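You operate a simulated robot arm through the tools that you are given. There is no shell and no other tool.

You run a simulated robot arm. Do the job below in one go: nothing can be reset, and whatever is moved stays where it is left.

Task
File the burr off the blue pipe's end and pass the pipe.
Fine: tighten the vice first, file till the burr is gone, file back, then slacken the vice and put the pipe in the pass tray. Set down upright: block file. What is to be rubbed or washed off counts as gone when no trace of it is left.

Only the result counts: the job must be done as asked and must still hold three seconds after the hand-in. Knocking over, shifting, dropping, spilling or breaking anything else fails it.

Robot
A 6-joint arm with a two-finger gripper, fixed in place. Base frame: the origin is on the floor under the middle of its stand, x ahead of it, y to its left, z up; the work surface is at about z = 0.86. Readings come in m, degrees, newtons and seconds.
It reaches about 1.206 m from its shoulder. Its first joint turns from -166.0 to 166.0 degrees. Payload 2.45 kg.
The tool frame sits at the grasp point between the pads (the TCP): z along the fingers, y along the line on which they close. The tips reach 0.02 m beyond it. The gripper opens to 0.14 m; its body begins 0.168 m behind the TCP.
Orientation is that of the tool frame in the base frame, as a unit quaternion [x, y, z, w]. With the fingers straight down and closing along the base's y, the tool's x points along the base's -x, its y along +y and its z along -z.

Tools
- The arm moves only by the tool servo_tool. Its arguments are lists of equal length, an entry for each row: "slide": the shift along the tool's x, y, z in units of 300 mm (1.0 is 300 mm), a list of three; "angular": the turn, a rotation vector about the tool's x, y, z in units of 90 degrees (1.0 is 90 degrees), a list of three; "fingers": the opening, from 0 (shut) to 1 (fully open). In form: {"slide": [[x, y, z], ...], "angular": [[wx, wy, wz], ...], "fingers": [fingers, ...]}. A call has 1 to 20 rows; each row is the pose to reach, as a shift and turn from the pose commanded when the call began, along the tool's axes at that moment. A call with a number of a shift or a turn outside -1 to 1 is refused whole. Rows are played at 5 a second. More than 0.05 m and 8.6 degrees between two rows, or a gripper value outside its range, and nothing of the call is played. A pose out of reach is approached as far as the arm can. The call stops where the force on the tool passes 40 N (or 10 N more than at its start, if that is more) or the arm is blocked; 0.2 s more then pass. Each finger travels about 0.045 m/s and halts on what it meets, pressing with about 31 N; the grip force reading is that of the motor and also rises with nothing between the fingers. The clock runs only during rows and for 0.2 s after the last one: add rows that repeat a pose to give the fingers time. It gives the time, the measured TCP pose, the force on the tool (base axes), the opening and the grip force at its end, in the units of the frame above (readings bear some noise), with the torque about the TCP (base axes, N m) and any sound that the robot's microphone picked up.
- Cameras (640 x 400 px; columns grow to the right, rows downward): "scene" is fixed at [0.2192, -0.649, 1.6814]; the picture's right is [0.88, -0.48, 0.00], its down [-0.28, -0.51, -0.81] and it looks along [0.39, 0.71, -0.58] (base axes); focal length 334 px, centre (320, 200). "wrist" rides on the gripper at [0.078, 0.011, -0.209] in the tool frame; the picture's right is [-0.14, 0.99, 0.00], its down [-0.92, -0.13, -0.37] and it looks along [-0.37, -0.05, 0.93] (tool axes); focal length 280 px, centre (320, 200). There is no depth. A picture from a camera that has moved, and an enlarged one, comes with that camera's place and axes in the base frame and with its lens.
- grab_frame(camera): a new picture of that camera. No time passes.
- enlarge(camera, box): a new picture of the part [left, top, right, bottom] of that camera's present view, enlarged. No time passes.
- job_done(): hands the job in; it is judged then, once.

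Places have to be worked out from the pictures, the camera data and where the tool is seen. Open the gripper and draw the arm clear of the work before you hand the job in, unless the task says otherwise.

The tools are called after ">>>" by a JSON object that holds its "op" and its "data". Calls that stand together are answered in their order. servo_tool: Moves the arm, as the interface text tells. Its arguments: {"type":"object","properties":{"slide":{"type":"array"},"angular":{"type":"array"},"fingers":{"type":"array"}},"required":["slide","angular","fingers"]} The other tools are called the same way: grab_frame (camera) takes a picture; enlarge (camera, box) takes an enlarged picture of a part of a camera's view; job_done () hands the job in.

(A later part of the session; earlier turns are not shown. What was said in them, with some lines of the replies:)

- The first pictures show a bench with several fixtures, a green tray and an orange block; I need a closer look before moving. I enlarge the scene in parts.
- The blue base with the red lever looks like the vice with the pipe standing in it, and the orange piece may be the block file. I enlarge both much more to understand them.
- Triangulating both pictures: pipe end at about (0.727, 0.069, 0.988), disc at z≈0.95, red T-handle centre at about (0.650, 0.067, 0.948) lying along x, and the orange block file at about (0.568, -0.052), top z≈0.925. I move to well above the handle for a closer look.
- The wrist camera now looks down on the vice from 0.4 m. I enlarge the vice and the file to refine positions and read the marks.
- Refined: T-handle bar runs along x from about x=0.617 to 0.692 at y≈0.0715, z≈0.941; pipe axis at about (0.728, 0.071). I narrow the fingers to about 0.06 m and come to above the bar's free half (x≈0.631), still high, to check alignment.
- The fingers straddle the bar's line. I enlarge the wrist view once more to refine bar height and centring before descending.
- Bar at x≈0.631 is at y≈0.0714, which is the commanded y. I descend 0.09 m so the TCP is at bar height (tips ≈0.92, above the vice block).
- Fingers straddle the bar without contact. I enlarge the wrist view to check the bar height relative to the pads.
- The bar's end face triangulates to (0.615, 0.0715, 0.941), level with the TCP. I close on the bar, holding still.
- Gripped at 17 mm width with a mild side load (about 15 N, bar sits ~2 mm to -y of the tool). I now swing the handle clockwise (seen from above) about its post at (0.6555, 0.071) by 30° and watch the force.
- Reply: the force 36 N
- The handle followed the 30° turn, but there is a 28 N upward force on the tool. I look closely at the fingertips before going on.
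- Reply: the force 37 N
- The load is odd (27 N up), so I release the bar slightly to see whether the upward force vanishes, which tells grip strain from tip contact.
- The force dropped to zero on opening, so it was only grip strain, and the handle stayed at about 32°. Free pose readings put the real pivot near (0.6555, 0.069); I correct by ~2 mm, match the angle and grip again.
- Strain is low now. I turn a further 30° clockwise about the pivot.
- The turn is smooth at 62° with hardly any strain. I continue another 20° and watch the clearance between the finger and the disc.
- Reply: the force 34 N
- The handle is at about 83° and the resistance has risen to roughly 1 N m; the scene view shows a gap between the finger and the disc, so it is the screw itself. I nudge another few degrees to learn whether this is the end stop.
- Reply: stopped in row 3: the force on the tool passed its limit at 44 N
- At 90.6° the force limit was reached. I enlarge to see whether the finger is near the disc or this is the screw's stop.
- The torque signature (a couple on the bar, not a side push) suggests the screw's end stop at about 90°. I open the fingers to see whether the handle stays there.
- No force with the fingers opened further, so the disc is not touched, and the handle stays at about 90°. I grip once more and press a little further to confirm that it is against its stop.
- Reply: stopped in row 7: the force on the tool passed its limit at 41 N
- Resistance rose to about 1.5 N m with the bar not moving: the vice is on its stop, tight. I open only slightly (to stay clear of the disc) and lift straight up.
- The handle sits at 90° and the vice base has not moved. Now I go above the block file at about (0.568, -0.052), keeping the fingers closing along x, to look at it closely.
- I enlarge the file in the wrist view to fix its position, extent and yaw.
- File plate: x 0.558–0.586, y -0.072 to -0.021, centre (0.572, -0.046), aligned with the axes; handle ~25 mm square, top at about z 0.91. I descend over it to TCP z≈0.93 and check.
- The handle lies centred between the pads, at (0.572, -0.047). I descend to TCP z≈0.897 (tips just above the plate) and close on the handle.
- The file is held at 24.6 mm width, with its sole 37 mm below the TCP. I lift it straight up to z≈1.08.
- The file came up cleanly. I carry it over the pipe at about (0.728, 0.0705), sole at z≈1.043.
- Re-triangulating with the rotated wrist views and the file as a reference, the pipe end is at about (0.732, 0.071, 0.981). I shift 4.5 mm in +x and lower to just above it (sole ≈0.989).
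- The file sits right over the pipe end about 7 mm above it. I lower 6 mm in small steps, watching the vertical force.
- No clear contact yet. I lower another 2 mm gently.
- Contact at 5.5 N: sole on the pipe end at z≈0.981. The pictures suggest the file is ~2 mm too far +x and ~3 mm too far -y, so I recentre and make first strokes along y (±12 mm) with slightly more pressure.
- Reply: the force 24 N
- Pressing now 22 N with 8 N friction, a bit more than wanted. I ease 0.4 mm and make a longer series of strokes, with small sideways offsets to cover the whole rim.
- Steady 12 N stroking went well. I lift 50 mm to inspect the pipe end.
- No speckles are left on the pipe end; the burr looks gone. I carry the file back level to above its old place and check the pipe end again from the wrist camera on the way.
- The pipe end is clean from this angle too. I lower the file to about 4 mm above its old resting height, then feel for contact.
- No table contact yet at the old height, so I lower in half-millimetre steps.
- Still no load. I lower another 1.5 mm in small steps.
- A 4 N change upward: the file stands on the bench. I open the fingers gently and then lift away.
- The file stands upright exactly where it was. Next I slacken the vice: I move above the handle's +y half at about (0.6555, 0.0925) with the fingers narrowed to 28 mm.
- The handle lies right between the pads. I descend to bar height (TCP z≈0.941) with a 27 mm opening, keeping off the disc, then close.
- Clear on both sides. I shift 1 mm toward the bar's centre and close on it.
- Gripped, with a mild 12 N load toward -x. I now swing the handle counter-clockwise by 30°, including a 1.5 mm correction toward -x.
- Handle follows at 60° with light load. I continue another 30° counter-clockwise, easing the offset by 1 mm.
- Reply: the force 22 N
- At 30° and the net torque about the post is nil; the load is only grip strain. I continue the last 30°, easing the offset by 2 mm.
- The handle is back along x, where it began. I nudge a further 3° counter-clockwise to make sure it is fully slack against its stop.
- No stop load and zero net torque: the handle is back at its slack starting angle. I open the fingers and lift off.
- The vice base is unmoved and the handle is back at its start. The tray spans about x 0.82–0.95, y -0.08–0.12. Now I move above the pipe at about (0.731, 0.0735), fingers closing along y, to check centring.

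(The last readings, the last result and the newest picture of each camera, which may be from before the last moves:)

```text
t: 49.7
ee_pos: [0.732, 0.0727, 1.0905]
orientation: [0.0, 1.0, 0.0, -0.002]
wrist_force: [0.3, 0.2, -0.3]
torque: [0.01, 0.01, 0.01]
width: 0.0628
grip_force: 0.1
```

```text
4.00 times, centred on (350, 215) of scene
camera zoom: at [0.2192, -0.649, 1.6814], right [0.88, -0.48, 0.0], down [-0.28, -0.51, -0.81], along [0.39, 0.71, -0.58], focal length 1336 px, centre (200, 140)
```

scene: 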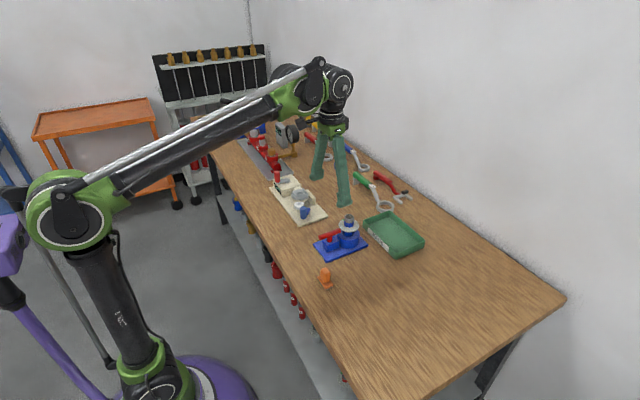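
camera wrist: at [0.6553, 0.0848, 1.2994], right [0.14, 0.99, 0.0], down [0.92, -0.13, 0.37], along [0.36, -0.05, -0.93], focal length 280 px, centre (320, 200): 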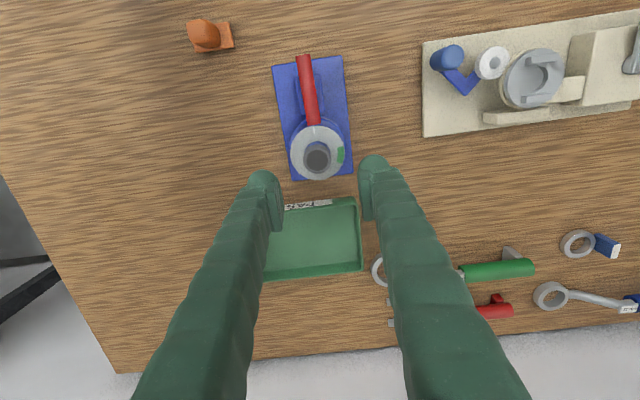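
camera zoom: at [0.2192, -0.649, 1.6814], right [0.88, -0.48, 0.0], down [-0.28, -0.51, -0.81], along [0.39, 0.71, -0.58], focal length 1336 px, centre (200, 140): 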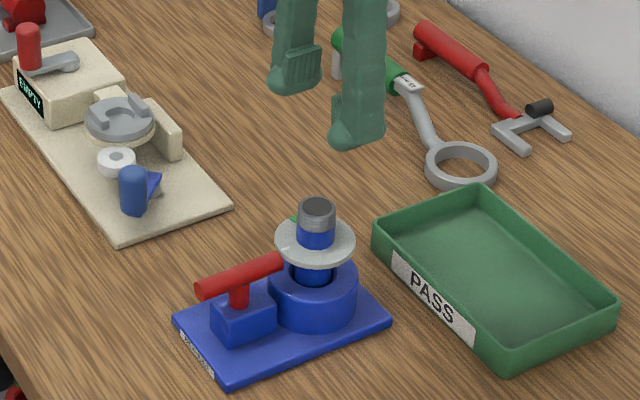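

The pipe end is at about (0.730, 0.072), nearly centred. I descend with a 2 mm correction to TCP z≈0.985 and check clearance to the disc.

>>> {"op": "servo_tool", "data": {"slide": [[0.007, -0.003, 0.1], [0.007, -0.003, 0.2], [0.007, -0.003, 0.3], [0.007, -0.003, 0.352], [0.007, -0.003, 0.352]], "angular": [[0, 0, 0], [0, 0, 0], [0, 0, 0], [0, 0, 0], [0, 0, 0]], "fingers": [0.45, 0.45, 0.45, 0.45, 0.45]}}

>>> {"op": "enlarge", "data": {"camera": "wrist", "box": [240, 120, 400, 260]}}

>>> {"op": "enlarge", "data": {"camera": "scene", "box": [325, 190, 375, 240]}}

```text
t: 50.9
ee_pos: [0.7286, 0.0723, 0.9864]
orientation: [0.0, 1.0, 0.001, -0.002]
wrist_force: [0.0, 0.2, -0.1]
torque: [-0.01, -0.03, -0.01]
width: 0.0632
grip_force: 0.0
```

```text
2.86 times, centred on (320, 190) of wrist
camera zoom: at [0.6509, 0.0845, 1.1953], right [0.14, 0.99, 0.0], down [0.92, -0.13, 0.37], along [0.36, -0.05, -0.93], focal length 801 px, centre (320, 229)
```

zoom: 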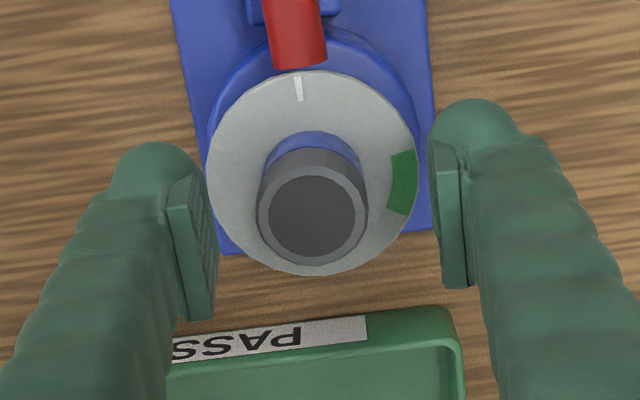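

```text
8.00 times, centred on (350, 215) of scene
camera zoom: at [0.2192, -0.649, 1.6814], right [0.88, -0.48, 0.0], down [-0.28, -0.51, -0.81], along [0.39, 0.71, -0.58], focal length 2673 px, centre (80, 80)
```

zoom: 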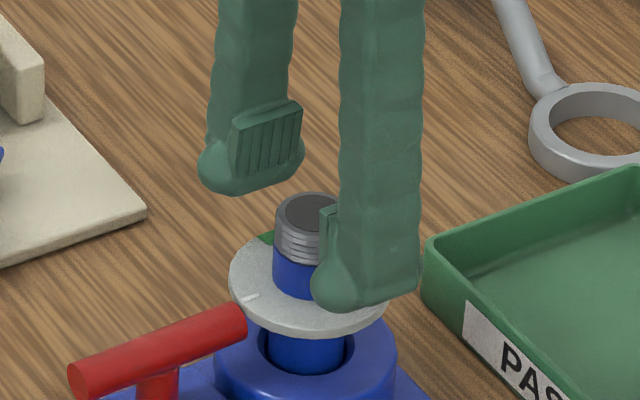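

The pipe is 2 mm to +x of the TCP. I shift, lower 13 mm (tips ≈0.953, above the disc), and close on the pipe's upper end.

>>> {"op": "servo_tool", "data": {"slide": [[-0.0067, -0.004, 0.02], [-0.0067, -0.004, 0.0433], [-0.0067, -0.004, 0.0433], [-0.0067, -0.004, 0.0433], [-0.0067, -0.004, 0.0433], [-0.0067, -0.004, 0.0433], [-0.0067, -0.004, 0.0433]], "angular": [[0, 0, 0], [0, 0, 0], [0, 0, 0], [0, 0, 0], [0, 0, 0], [0, 0, 0], [0, 0, 0]], "fingers": [0.45, 0.45, 0.32, 0.2, 0.15, 0.15, 0.15]}}

>>> {"op": "enlarge", "data": {"camera": "wrist", "box": [240, 120, 400, 260]}}

>>> {"op": "enlarge", "data": {"camera": "scene", "box": [325, 190, 375, 240]}}

```text
t: 52.5
ee_pos: [0.731, 0.0712, 0.973]
orientation: [0.0, 1.0, 0.0, -0.001]
wrist_force: [-0.5, 0.6, 0.3]
torque: [-0.04, 0.02, -0.02]
width: 0.0315
grip_force: 30.5
```

```text
2.86 times, centred on (320, 190) of wrist
camera zoom: at [0.6533, 0.0828, 1.1818], right [0.14, 0.99, 0.0], down [0.92, -0.13, 0.37], along [0.36, -0.05, -0.93], focal length 801 px, centre (320, 229)
```

zoom: 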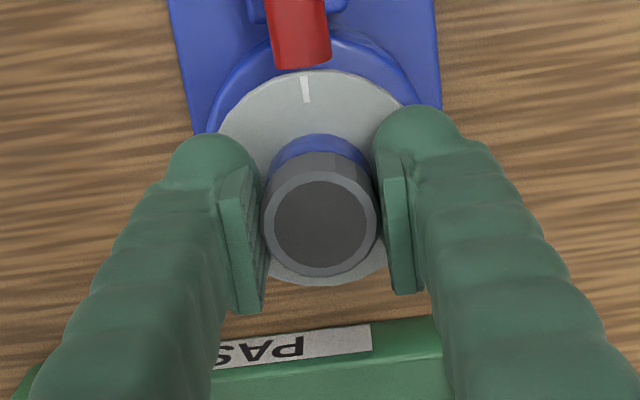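

```text
8.00 times, centred on (350, 215) of scene
camera zoom: at [0.2192, -0.649, 1.6814], right [0.88, -0.48, 0.0], down [-0.28, -0.51, -0.81], along [0.39, 0.71, -0.58], focal length 2673 px, centre (80, 80)
```

zoom: 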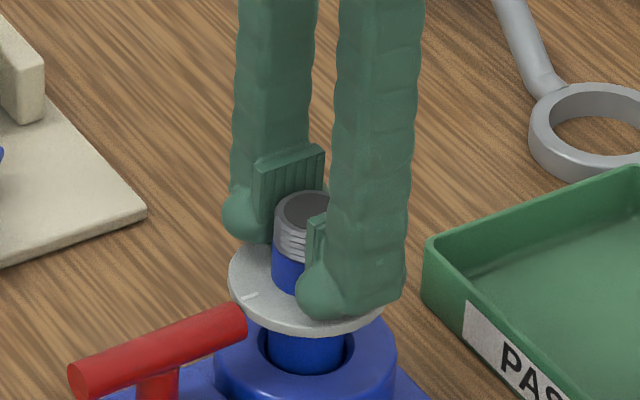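

Gripped squarely at 31.5 mm with no side load. I lift 20 mm slowly to see whether the pipe comes free and whether the disc goes with it.

>>> {"op": "servo_tool", "data": {"slide": [[0, 0, -0.017], [0, 0, -0.033], [0, 0, -0.05], [0, 0, -0.067], [0, 0, -0.067]], "angular": [[0, 0, 0], [0, 0, 0], [0, 0, 0], [0, 0, 0], [0, 0, 0]], "fingers": [0.15, 0.15, 0.15, 0.15, 0.15]}}

>>> {"op": "enlarge", "data": {"camera": "scene", "box": [315, 185, 385, 260]}}

```text
t: 53.7
ee_pos: [0.7325, 0.0697, 0.9924]
orientation: [0.0, 1.0, -0.001, -0.002]
wrist_force: [-0.3, 0.0, -2.3]
torque: [-0.03, -0.01, 0.01]
width: 0.0313
grip_force: 31.2
```

```text
5.33 times, centred on (350, 222) of scene
camera zoom: at [0.2192, -0.649, 1.6814], right [0.88, -0.48, 0.0], down [-0.28, -0.51, -0.81], along [0.39, 0.71, -0.58], focal length 1782 px, centre (160, 80)
```

zoom: 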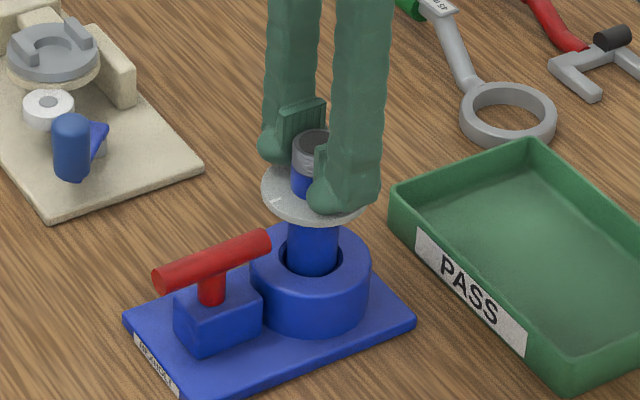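

The pipe comes free with its flange disc and weighs about 2 N. I lift another 100 mm to clear the vice and see its full length.

>>> {"op": "servo_tool", "data": {"slide": [[0, 0, -0.06], [0, 0, -0.13], [0, 0, -0.2], [0, 0, -0.27], [0, 0, -0.34], [0, 0, -0.34]], "angular": [[0, 0, 0], [0, 0, 0], [0, 0, 0], [0, 0, 0], [0, 0, 0], [0, 0, 0]], "fingers": [0.15, 0.15, 0.15, 0.15, 0.15, 0.15]}}

>>> {"op": "enlarge", "data": {"camera": "scene", "box": [310, 150, 410, 260]}}

>>> {"op": "grab_frame", "data": {"camera": "wrist"}}

```text
t: 55.1
ee_pos: [0.7327, 0.0719, 1.093]
orientation: [-0.001, 1.0, 0.001, -0.002]
wrist_force: [0.3, -0.2, -2.6]
torque: [-0.03, 0.01, -0.04]
width: 0.0319
grip_force: 31.2
```

```text
3.64 times, centred on (360, 205) of scene
camera zoom: at [0.2192, -0.649, 1.6814], right [0.88, -0.48, 0.0], down [-0.28, -0.51, -0.81], along [0.39, 0.71, -0.58], focal length 1215 px, centre (174, 182)
```

zoom: 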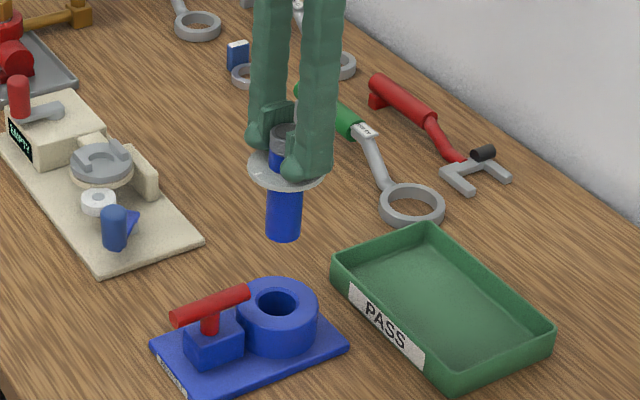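

```text
taken
camera wrist: at [0.6547, 0.0833, 1.3023], right [0.14, 0.99, 0.0], down [0.92, -0.13, 0.37], along [0.36, -0.05, -0.93], focal length 280 px, centre (320, 200)
```

wrist: 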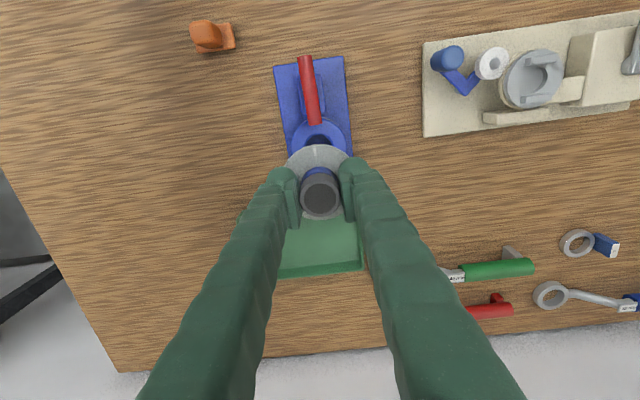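

The pipe is about 0.10 m long and hangs straight; its lower end is ~93 mm below the TCP. I carry it level to above the tray's middle at about (0.89, 0.02).

>>> {"op": "servo_tool", "data": {"slide": [[-0.105, -0.035, 0], [-0.21, -0.07, 0], [-0.315, -0.104, 0], [-0.42, -0.139, 0], [-0.523, -0.173, 0], [-0.523, -0.173, 0]], "angular": [[0, 0, 0], [0, 0, 0], [0, 0, 0], [0, 0, 0], [0, 0, 0], [0, 0, 0]], "fingers": [0.15, 0.15, 0.15, 0.15, 0.15, 0.15]}}

>>> {"op": "grab_frame", "data": {"camera": "wrist"}}

>>> {"op": "enlarge", "data": {"camera": "scene", "box": [330, 150, 450, 270]}}

```text
t: 56.5
ee_pos: [0.888, 0.0166, 1.0923]
orientation: [0.0, 1.0, -0.001, -0.002]
wrist_force: [0.2, -0.3, -2.4]
torque: [0.01, -0.03, 0.01]
width: 0.0314
grip_force: 31.1
```

```text
taken
camera wrist: at [0.8113, 0.0286, 1.3011], right [0.14, 0.99, 0.0], down [0.92, -0.13, 0.37], along [0.36, -0.05, -0.93], focal length 280 px, centre (320, 200)
```

wrist: 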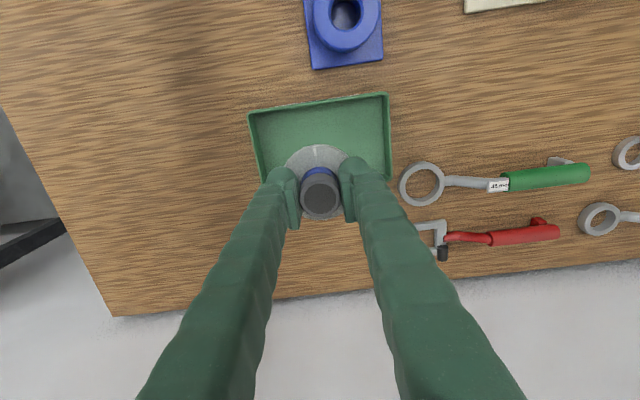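

```text
3.33 times, centred on (390, 210) of scene
camera zoom: at [0.2192, -0.649, 1.6814], right [0.88, -0.48, 0.0], down [-0.28, -0.51, -0.81], along [0.39, 0.71, -0.58], focal length 1114 px, centre (87, 167)
```

zoom: 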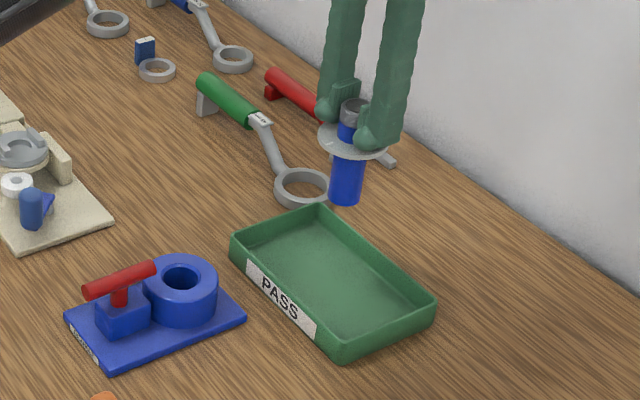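

Over the tray (x 0.829–0.96, y -0.077–0.12). I shift 6 mm in +x and lower until the pipe's foot is about 15 mm above the tray floor.

>>> {"op": "servo_tool", "data": {"slide": [[-0.02, 0.007, 0.1], [-0.02, 0.007, 0.2], [-0.02, 0.007, 0.3], [-0.02, 0.007, 0.36], [-0.02, 0.007, 0.39], [-0.02, 0.007, 0.39]], "angular": [[0, 0, 0], [0, 0, 0], [0, 0, 0], [0, 0, 0], [0, 0, 0], [0, 0, 0]], "fingers": [0.15, 0.15, 0.15, 0.15, 0.15, 0.15]}}

>>> {"op": "enlarge", "data": {"camera": "scene", "box": [345, 175, 435, 265]}}

>>> {"op": "grab_frame", "data": {"camera": "wrist"}}

```text
t: 57.9
ee_pos: [0.8955, 0.0199, 0.9761]
orientation: [0.0, 1.0, 0.001, -0.001]
wrist_force: [-0.1, -0.8, -2.5]
torque: [-0.01, -0.03, 0.02]
width: 0.0313
grip_force: 31.1
```

```text
4.44 times, centred on (390, 220) of scene
camera zoom: at [0.2192, -0.649, 1.6814], right [0.88, -0.48, 0.0], down [-0.28, -0.51, -0.81], along [0.39, 0.71, -0.58], focal length 1485 px, centre (9, 111)
```

zoom: 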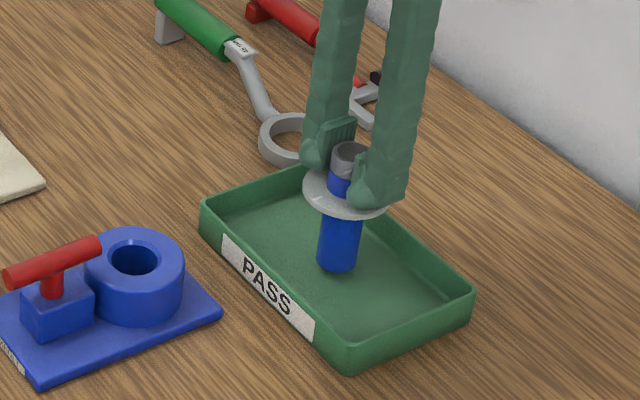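

```text
taken
camera wrist: at [0.8178, 0.0322, 1.1854], right [0.14, 0.99, 0.0], down [0.92, -0.13, 0.37], along [0.36, -0.05, -0.93], focal length 280 px, centre (320, 200)
```

wrist: 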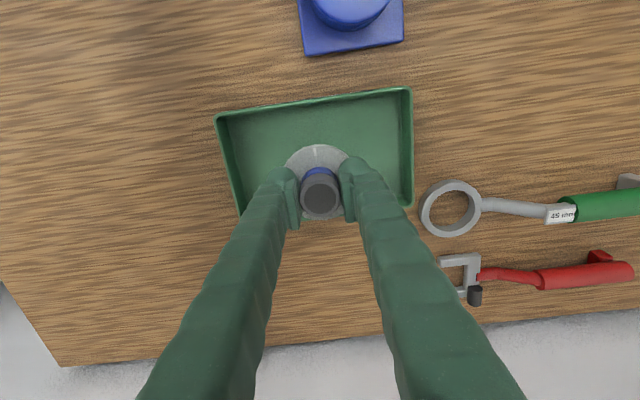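

The pipe hangs over the middle of the tray, inside the walls. I lower 13 mm and then feel for the floor in 1 mm steps.

>>> {"op": "servo_tool", "data": {"slide": [[0, 0, 0.02], [0, 0, 0.037], [0, 0, 0.043], [0, 0, 0.0467], [0, 0, 0.0467]], "angular": [[0, 0, 0], [0, 0, 0], [0, 0, 0], [0, 0, 0], [0, 0, 0]], "fingers": [0.15, 0.15, 0.15, 0.15, 0.15]}}

>>> {"op": "enlarge", "data": {"camera": "scene", "box": [360, 190, 420, 250]}}

```text
t: 59.1
ee_pos: [0.8934, 0.0201, 0.964]
orientation: [0.0, 1.0, 0.0, -0.001]
wrist_force: [0.4, -2.9, 24.7]
torque: [-0.02, 0.11, 0.0]
width: 0.0316
grip_force: 31.0
```

```text
6.67 times, centred on (390, 220) of scene
camera zoom: at [0.2192, -0.649, 1.6814], right [0.88, -0.48, 0.0], down [-0.28, -0.51, -0.81], along [0.39, 0.71, -0.58], focal length 2227 px, centre (-147, 67)
```

zoom: 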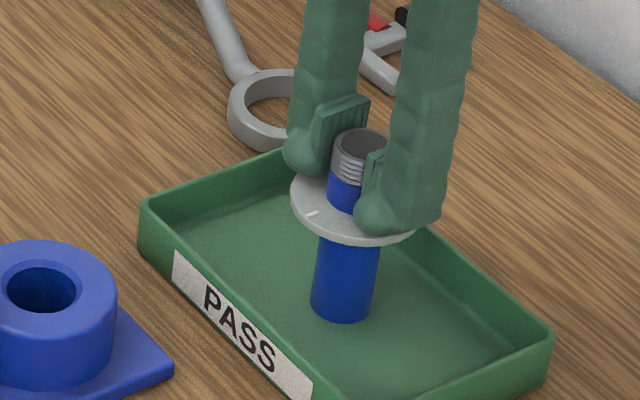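

The foot is on the tray floor and pressed with ~27 N; I ease up about 0.7 mm before releasing.

>>> {"op": "servo_tool", "data": {"slide": [[0, 0, -0.0012], [0, 0, -0.0023], [0, 0, -0.0023]], "angular": [[0, 0, 0], [0, 0, 0], [0, 0, 0]], "fingers": [0.15, 0.15, 0.15]}}

```text
t: 59.9
ee_pos: [0.8928, 0.0206, 0.9641]
orientation: [0.0, 1.0, 0.001, 0.0]
wrist_force: [-3.6, -1.2, 8.5]
torque: [-0.04, 0.51, 0.07]
width: 0.0315
grip_force: 31.4
```

Down to 8.5 N but with some bending moment; I ease up another 0.4 mm to unload it.

>>> {"op": "servo_tool", "data": {"slide": [[0, 0, -0.0007], [0, 0, -0.0014], [0, 0, -0.0014]], "angular": [[0, 0, 0], [0, 0, 0], [0, 0, 0]], "fingers": [0.15, 0.15, 0.15]}}

>>> {"op": "enlarge", "data": {"camera": "scene", "box": [365, 195, 410, 245]}}

>>> {"op": "enlarge", "data": {"camera": "wrist", "box": [240, 120, 400, 260]}}

```text
t: 60.7
ee_pos: [0.8949, 0.0209, 0.9645]
orientation: [0.0, 1.0, 0.0, -0.001]
wrist_force: [0.7, -1.4, 1.6]
torque: [-0.04, -0.03, -0.02]
width: 0.0317
grip_force: 30.9
```

```text
8.00 times, centred on (388, 220) of scene
camera zoom: at [0.2192, -0.649, 1.6814], right [0.88, -0.48, 0.0], down [-0.28, -0.51, -0.81], along [0.39, 0.71, -0.58], focal length 2673 px, centre (-220, 40)
```

zoom: 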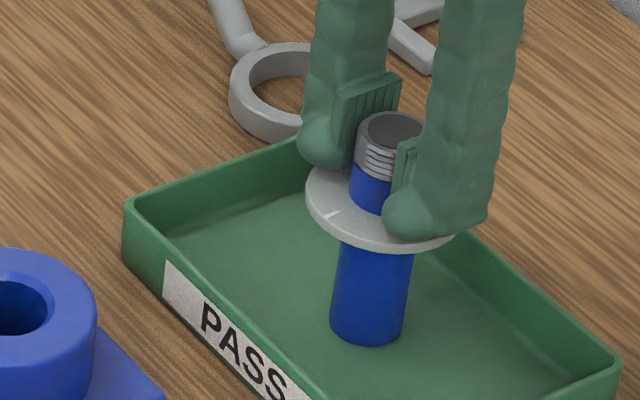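

```text
2.86 times, centred on (320, 190) of wrist
camera zoom: at [0.817, 0.0323, 1.173], right [0.14, 0.99, 0.0], down [0.92, -0.13, 0.37], along [0.36, -0.05, -0.93], focal length 801 px, centre (320, 229)
```

zoom: 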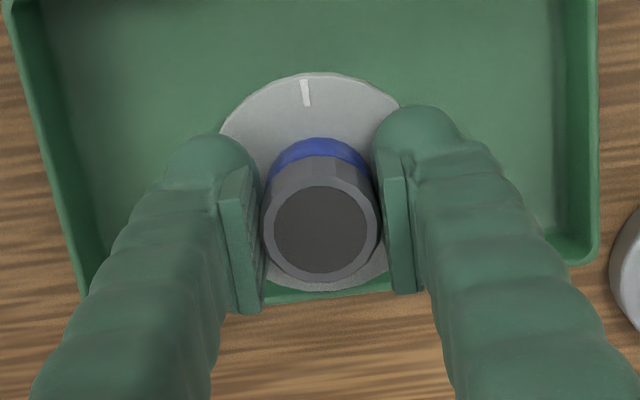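

The pipe stands vertical in the tray with only a few newtons on the floor and no moment. I open the fingers gradually, then pause.

>>> {"op": "servo_tool", "data": {"slide": [[0, 0, 0], [0, 0, 0], [0, 0, 0], [0, 0, 0], [0, 0, 0], [0, 0, 0], [0, 0, 0]], "angular": [[0, 0, 0], [0, 0, 0], [0, 0, 0], [0, 0, 0], [0, 0, 0], [0, 0, 0], [0, 0, 0]], "fingers": [0.225, 0.24, 0.26, 0.3, 0.36, 0.43, 0.43]}}

>>> {"op": "enlarge", "data": {"camera": "scene", "box": [360, 190, 420, 250]}}

>>> {"op": "enlarge", "data": {"camera": "wrist", "box": [240, 120, 400, 260]}}

```text
t: 62.3
ee_pos: [0.8942, 0.0202, 0.9655]
orientation: [0.0, 1.0, 0.0, -0.002]
wrist_force: [-0.4, 0.2, 0.0]
torque: [0.0, 0.04, -0.04]
width: 0.0601
grip_force: 0.1
```

```text
6.67 times, centred on (390, 220) of scene
camera zoom: at [0.2192, -0.649, 1.6814], right [0.88, -0.48, 0.0], down [-0.28, -0.51, -0.81], along [0.39, 0.71, -0.58], focal length 2227 px, centre (-147, 67)
```

zoom: 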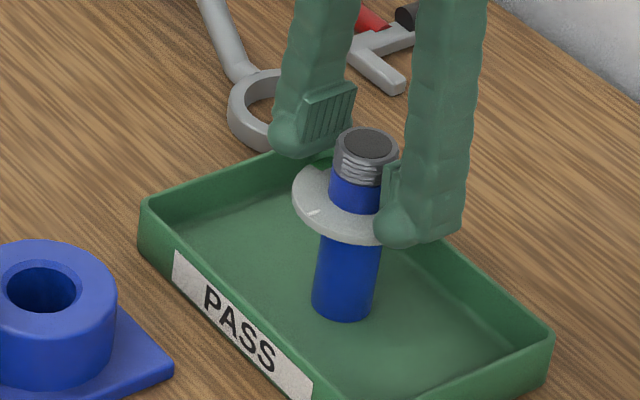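

```text
2.86 times, centred on (320, 190) of wrist
camera zoom: at [0.8168, 0.0322, 1.1731], right [0.14, 0.99, 0.0], down [0.92, -0.13, 0.37], along [0.36, -0.05, -0.93], focal length 801 px, centre (320, 229)
```

zoom: 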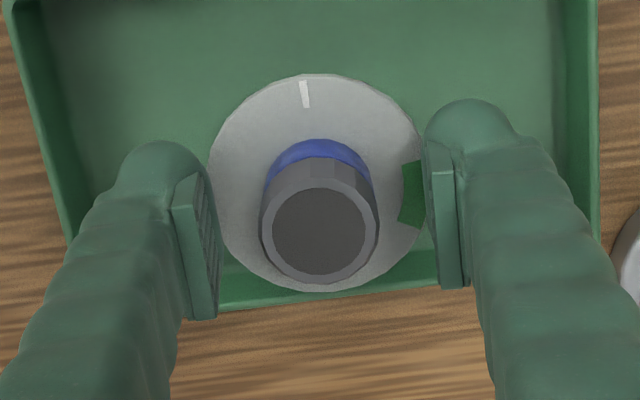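

The pipe stands on its own, upright in the tray. I lift the gripper straight up and check that it stays.

>>> {"op": "servo_tool", "data": {"slide": [[0, 0, -0.05], [0, 0, -0.15], [0, 0, -0.3], [0, 0, -0.45], [0, 0, -0.55], [0, 0, -0.55]], "angular": [[0, 0, 0], [0, 0, 0], [0, 0, 0], [0, 0, 0], [0, 0, 0], [0, 0, 0]], "fingers": [0.45, 0.5, 0.5, 0.5, 0.5, 0.5]}}

>>> {"op": "grab_frame", "data": {"camera": "scene"}}

>>> {"op": "grab_frame", "data": {"camera": "wrist"}}

>>> {"op": "enlarge", "data": {"camera": "scene", "box": [300, 180, 440, 300]}}

```text
t: 63.7
ee_pos: [0.8937, 0.0194, 1.1313]
orientation: [0.0, 1.0, 0.0, -0.001]
wrist_force: [-0.7, -0.6, 0.7]
torque: [0.02, -0.01, -0.03]
width: 0.0697
grip_force: 0.1
```

```text
taken
```

scene: 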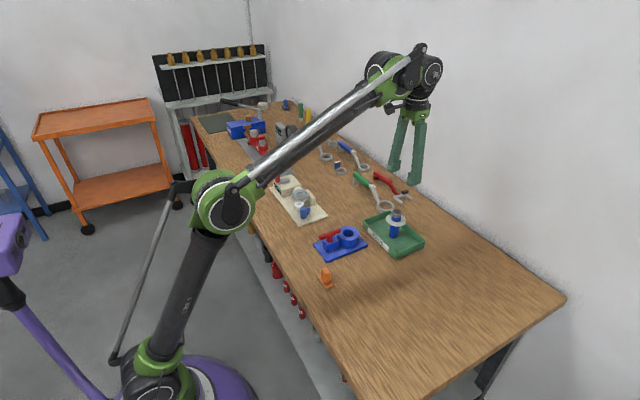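

```text
taken
camera wrist: at [0.8167, 0.0324, 1.3395], right [0.14, 0.99, 0.0], down [0.92, -0.13, 0.37], along [0.36, -0.05, -0.93], focal length 280 px, centre (320, 200)
```

wrist: 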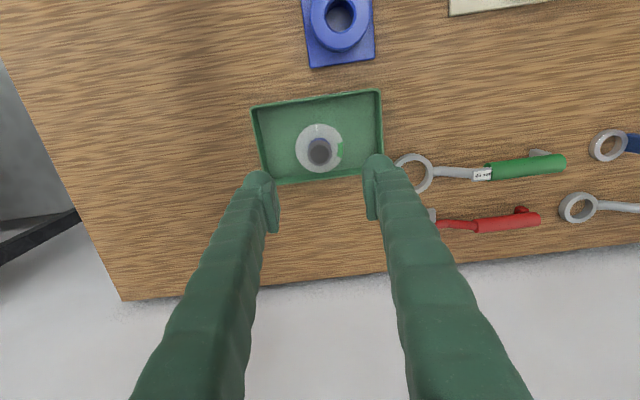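

```text
3.33 times, centred on (370, 240) of scene
camera zoom: at [0.2192, -0.649, 1.6814], right [0.88, -0.48, 0.0], down [-0.28, -0.51, -0.81], along [0.39, 0.71, -0.58], focal length 1114 px, centre (153, 67)
```

zoom: 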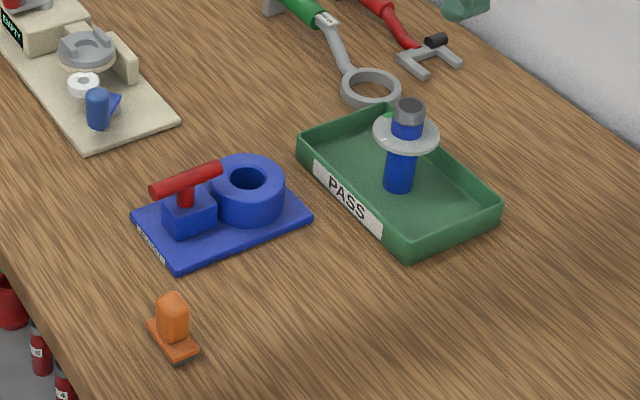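

Pipe stands in the tray, file upright at its place, vice slack and nothing else shifted. I draw the arm up and back, open the gripper, and take a last close look.

>>> {"op": "servo_tool", "data": {"slide": [[0, 0, -0.12], [0.1, 0, -0.24], [0.22, 0, -0.34], [0.36, 0, -0.4], [0.5, 0, -0.4], [0.64, 0, -0.4], [0.78, 0, -0.4], [0.9, 0, -0.4], [0.9, 0, -0.4], [0.9, 0, -0.4], [0.9, 0, -0.4]], "angular": [[0, 0, 0], [0, 0, 0], [0, 0, 0], [0, 0, 0], [0, 0, 0], [0, 0, 0], [0, 0, 0], [0, 0, 0], [0, 0, 0], [0, 0, 0], [0, 0, 0]], "fingers": [0.5, 0.5, 0.6, 0.7, 0.8, 0.9, 1, 1, 1, 1, 1]}}

>>> {"op": "enlarge", "data": {"camera": "scene", "box": [370, 195, 420, 245]}}

>>> {"op": "enlarge", "data": {"camera": "scene", "box": [300, 210, 440, 300]}}

>>> {"op": "grab_frame", "data": {"camera": "wrist"}}

```text
t: 66.1
ee_pos: [0.6268, 0.0203, 1.2483]
orientation: [0.0, 1.0, 0.0, -0.003]
wrist_force: [0.1, 0.2, 0.5]
torque: [-0.01, -0.02, 0.05]
width: 0.14
grip_force: 0.0
```

```text
8.00 times, centred on (395, 220) of scene
camera zoom: at [0.2192, -0.649, 1.6814], right [0.88, -0.48, 0.0], down [-0.28, -0.51, -0.81], along [0.39, 0.71, -0.58], focal length 2673 px, centre (-280, 40)
```

zoom: 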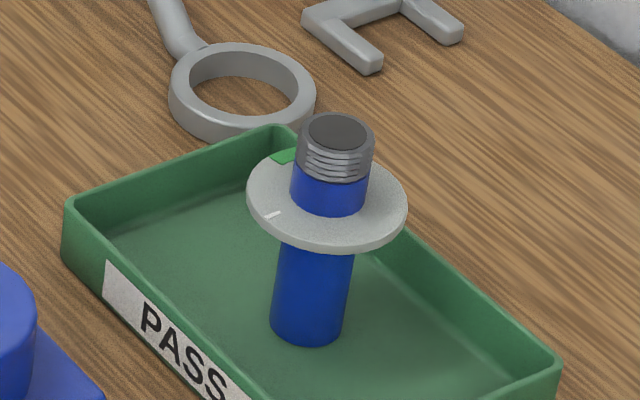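

```text
4.44 times, centred on (370, 255) of scene
camera zoom: at [0.2192, -0.649, 1.6814], right [0.88, -0.48, 0.0], down [-0.28, -0.51, -0.81], along [0.39, 0.71, -0.58], focal length 1485 px, centre (98, -44)
```

zoom: 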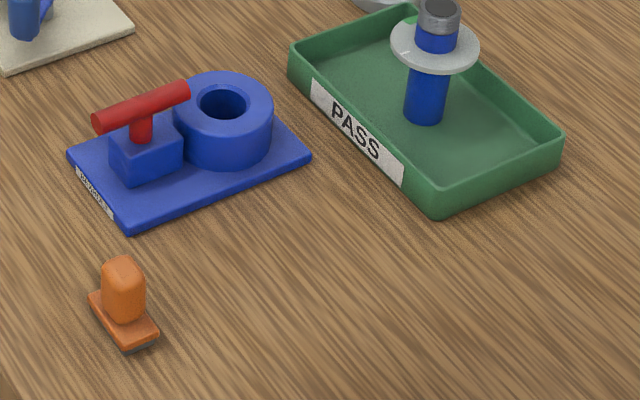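

```text
taken
camera wrist: at [0.5491, 0.0326, 1.4572], right [0.14, 0.99, 0.0], down [0.92, -0.13, 0.37], along [0.36, -0.05, -0.93], focal length 280 px, centre (320, 200)
```

wrist: 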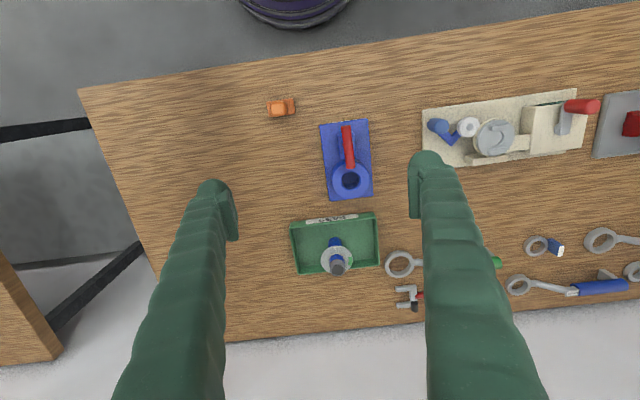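

The pictures show a clean pipe end with no burr left and the pipe standing steady in the PASS tray. The file is upright in its old place, the vice is slack, and the arm is clear with the gripper open, so I hand the job in.

>>> {"op": "job_done", "data": {}}

```text
The job is handed in.
```

The burr is filed off and the pipe is in the PASS tray. I've handed the job in, but no verdict has come back.

- **Vice:** I turned the red handle about 90° clockwise until it hit its stop. After filing I turned it back to its starting angle.
- **Filing:** I rubbed the pipe end with the block file at roughly 12–22 N. Close-ups from both cameras afterwards showed no speckles left.
- **File:** The block file is back upright in its old place.
- **Pipe:** It stands upright near the middle of the tray, with its grey disc, which turned out to be part of the pipe. It stayed put after I let go.
- **Bench:** Nothing else looks moved in the last pictures. The gripper is open and the arm is clear of the work.
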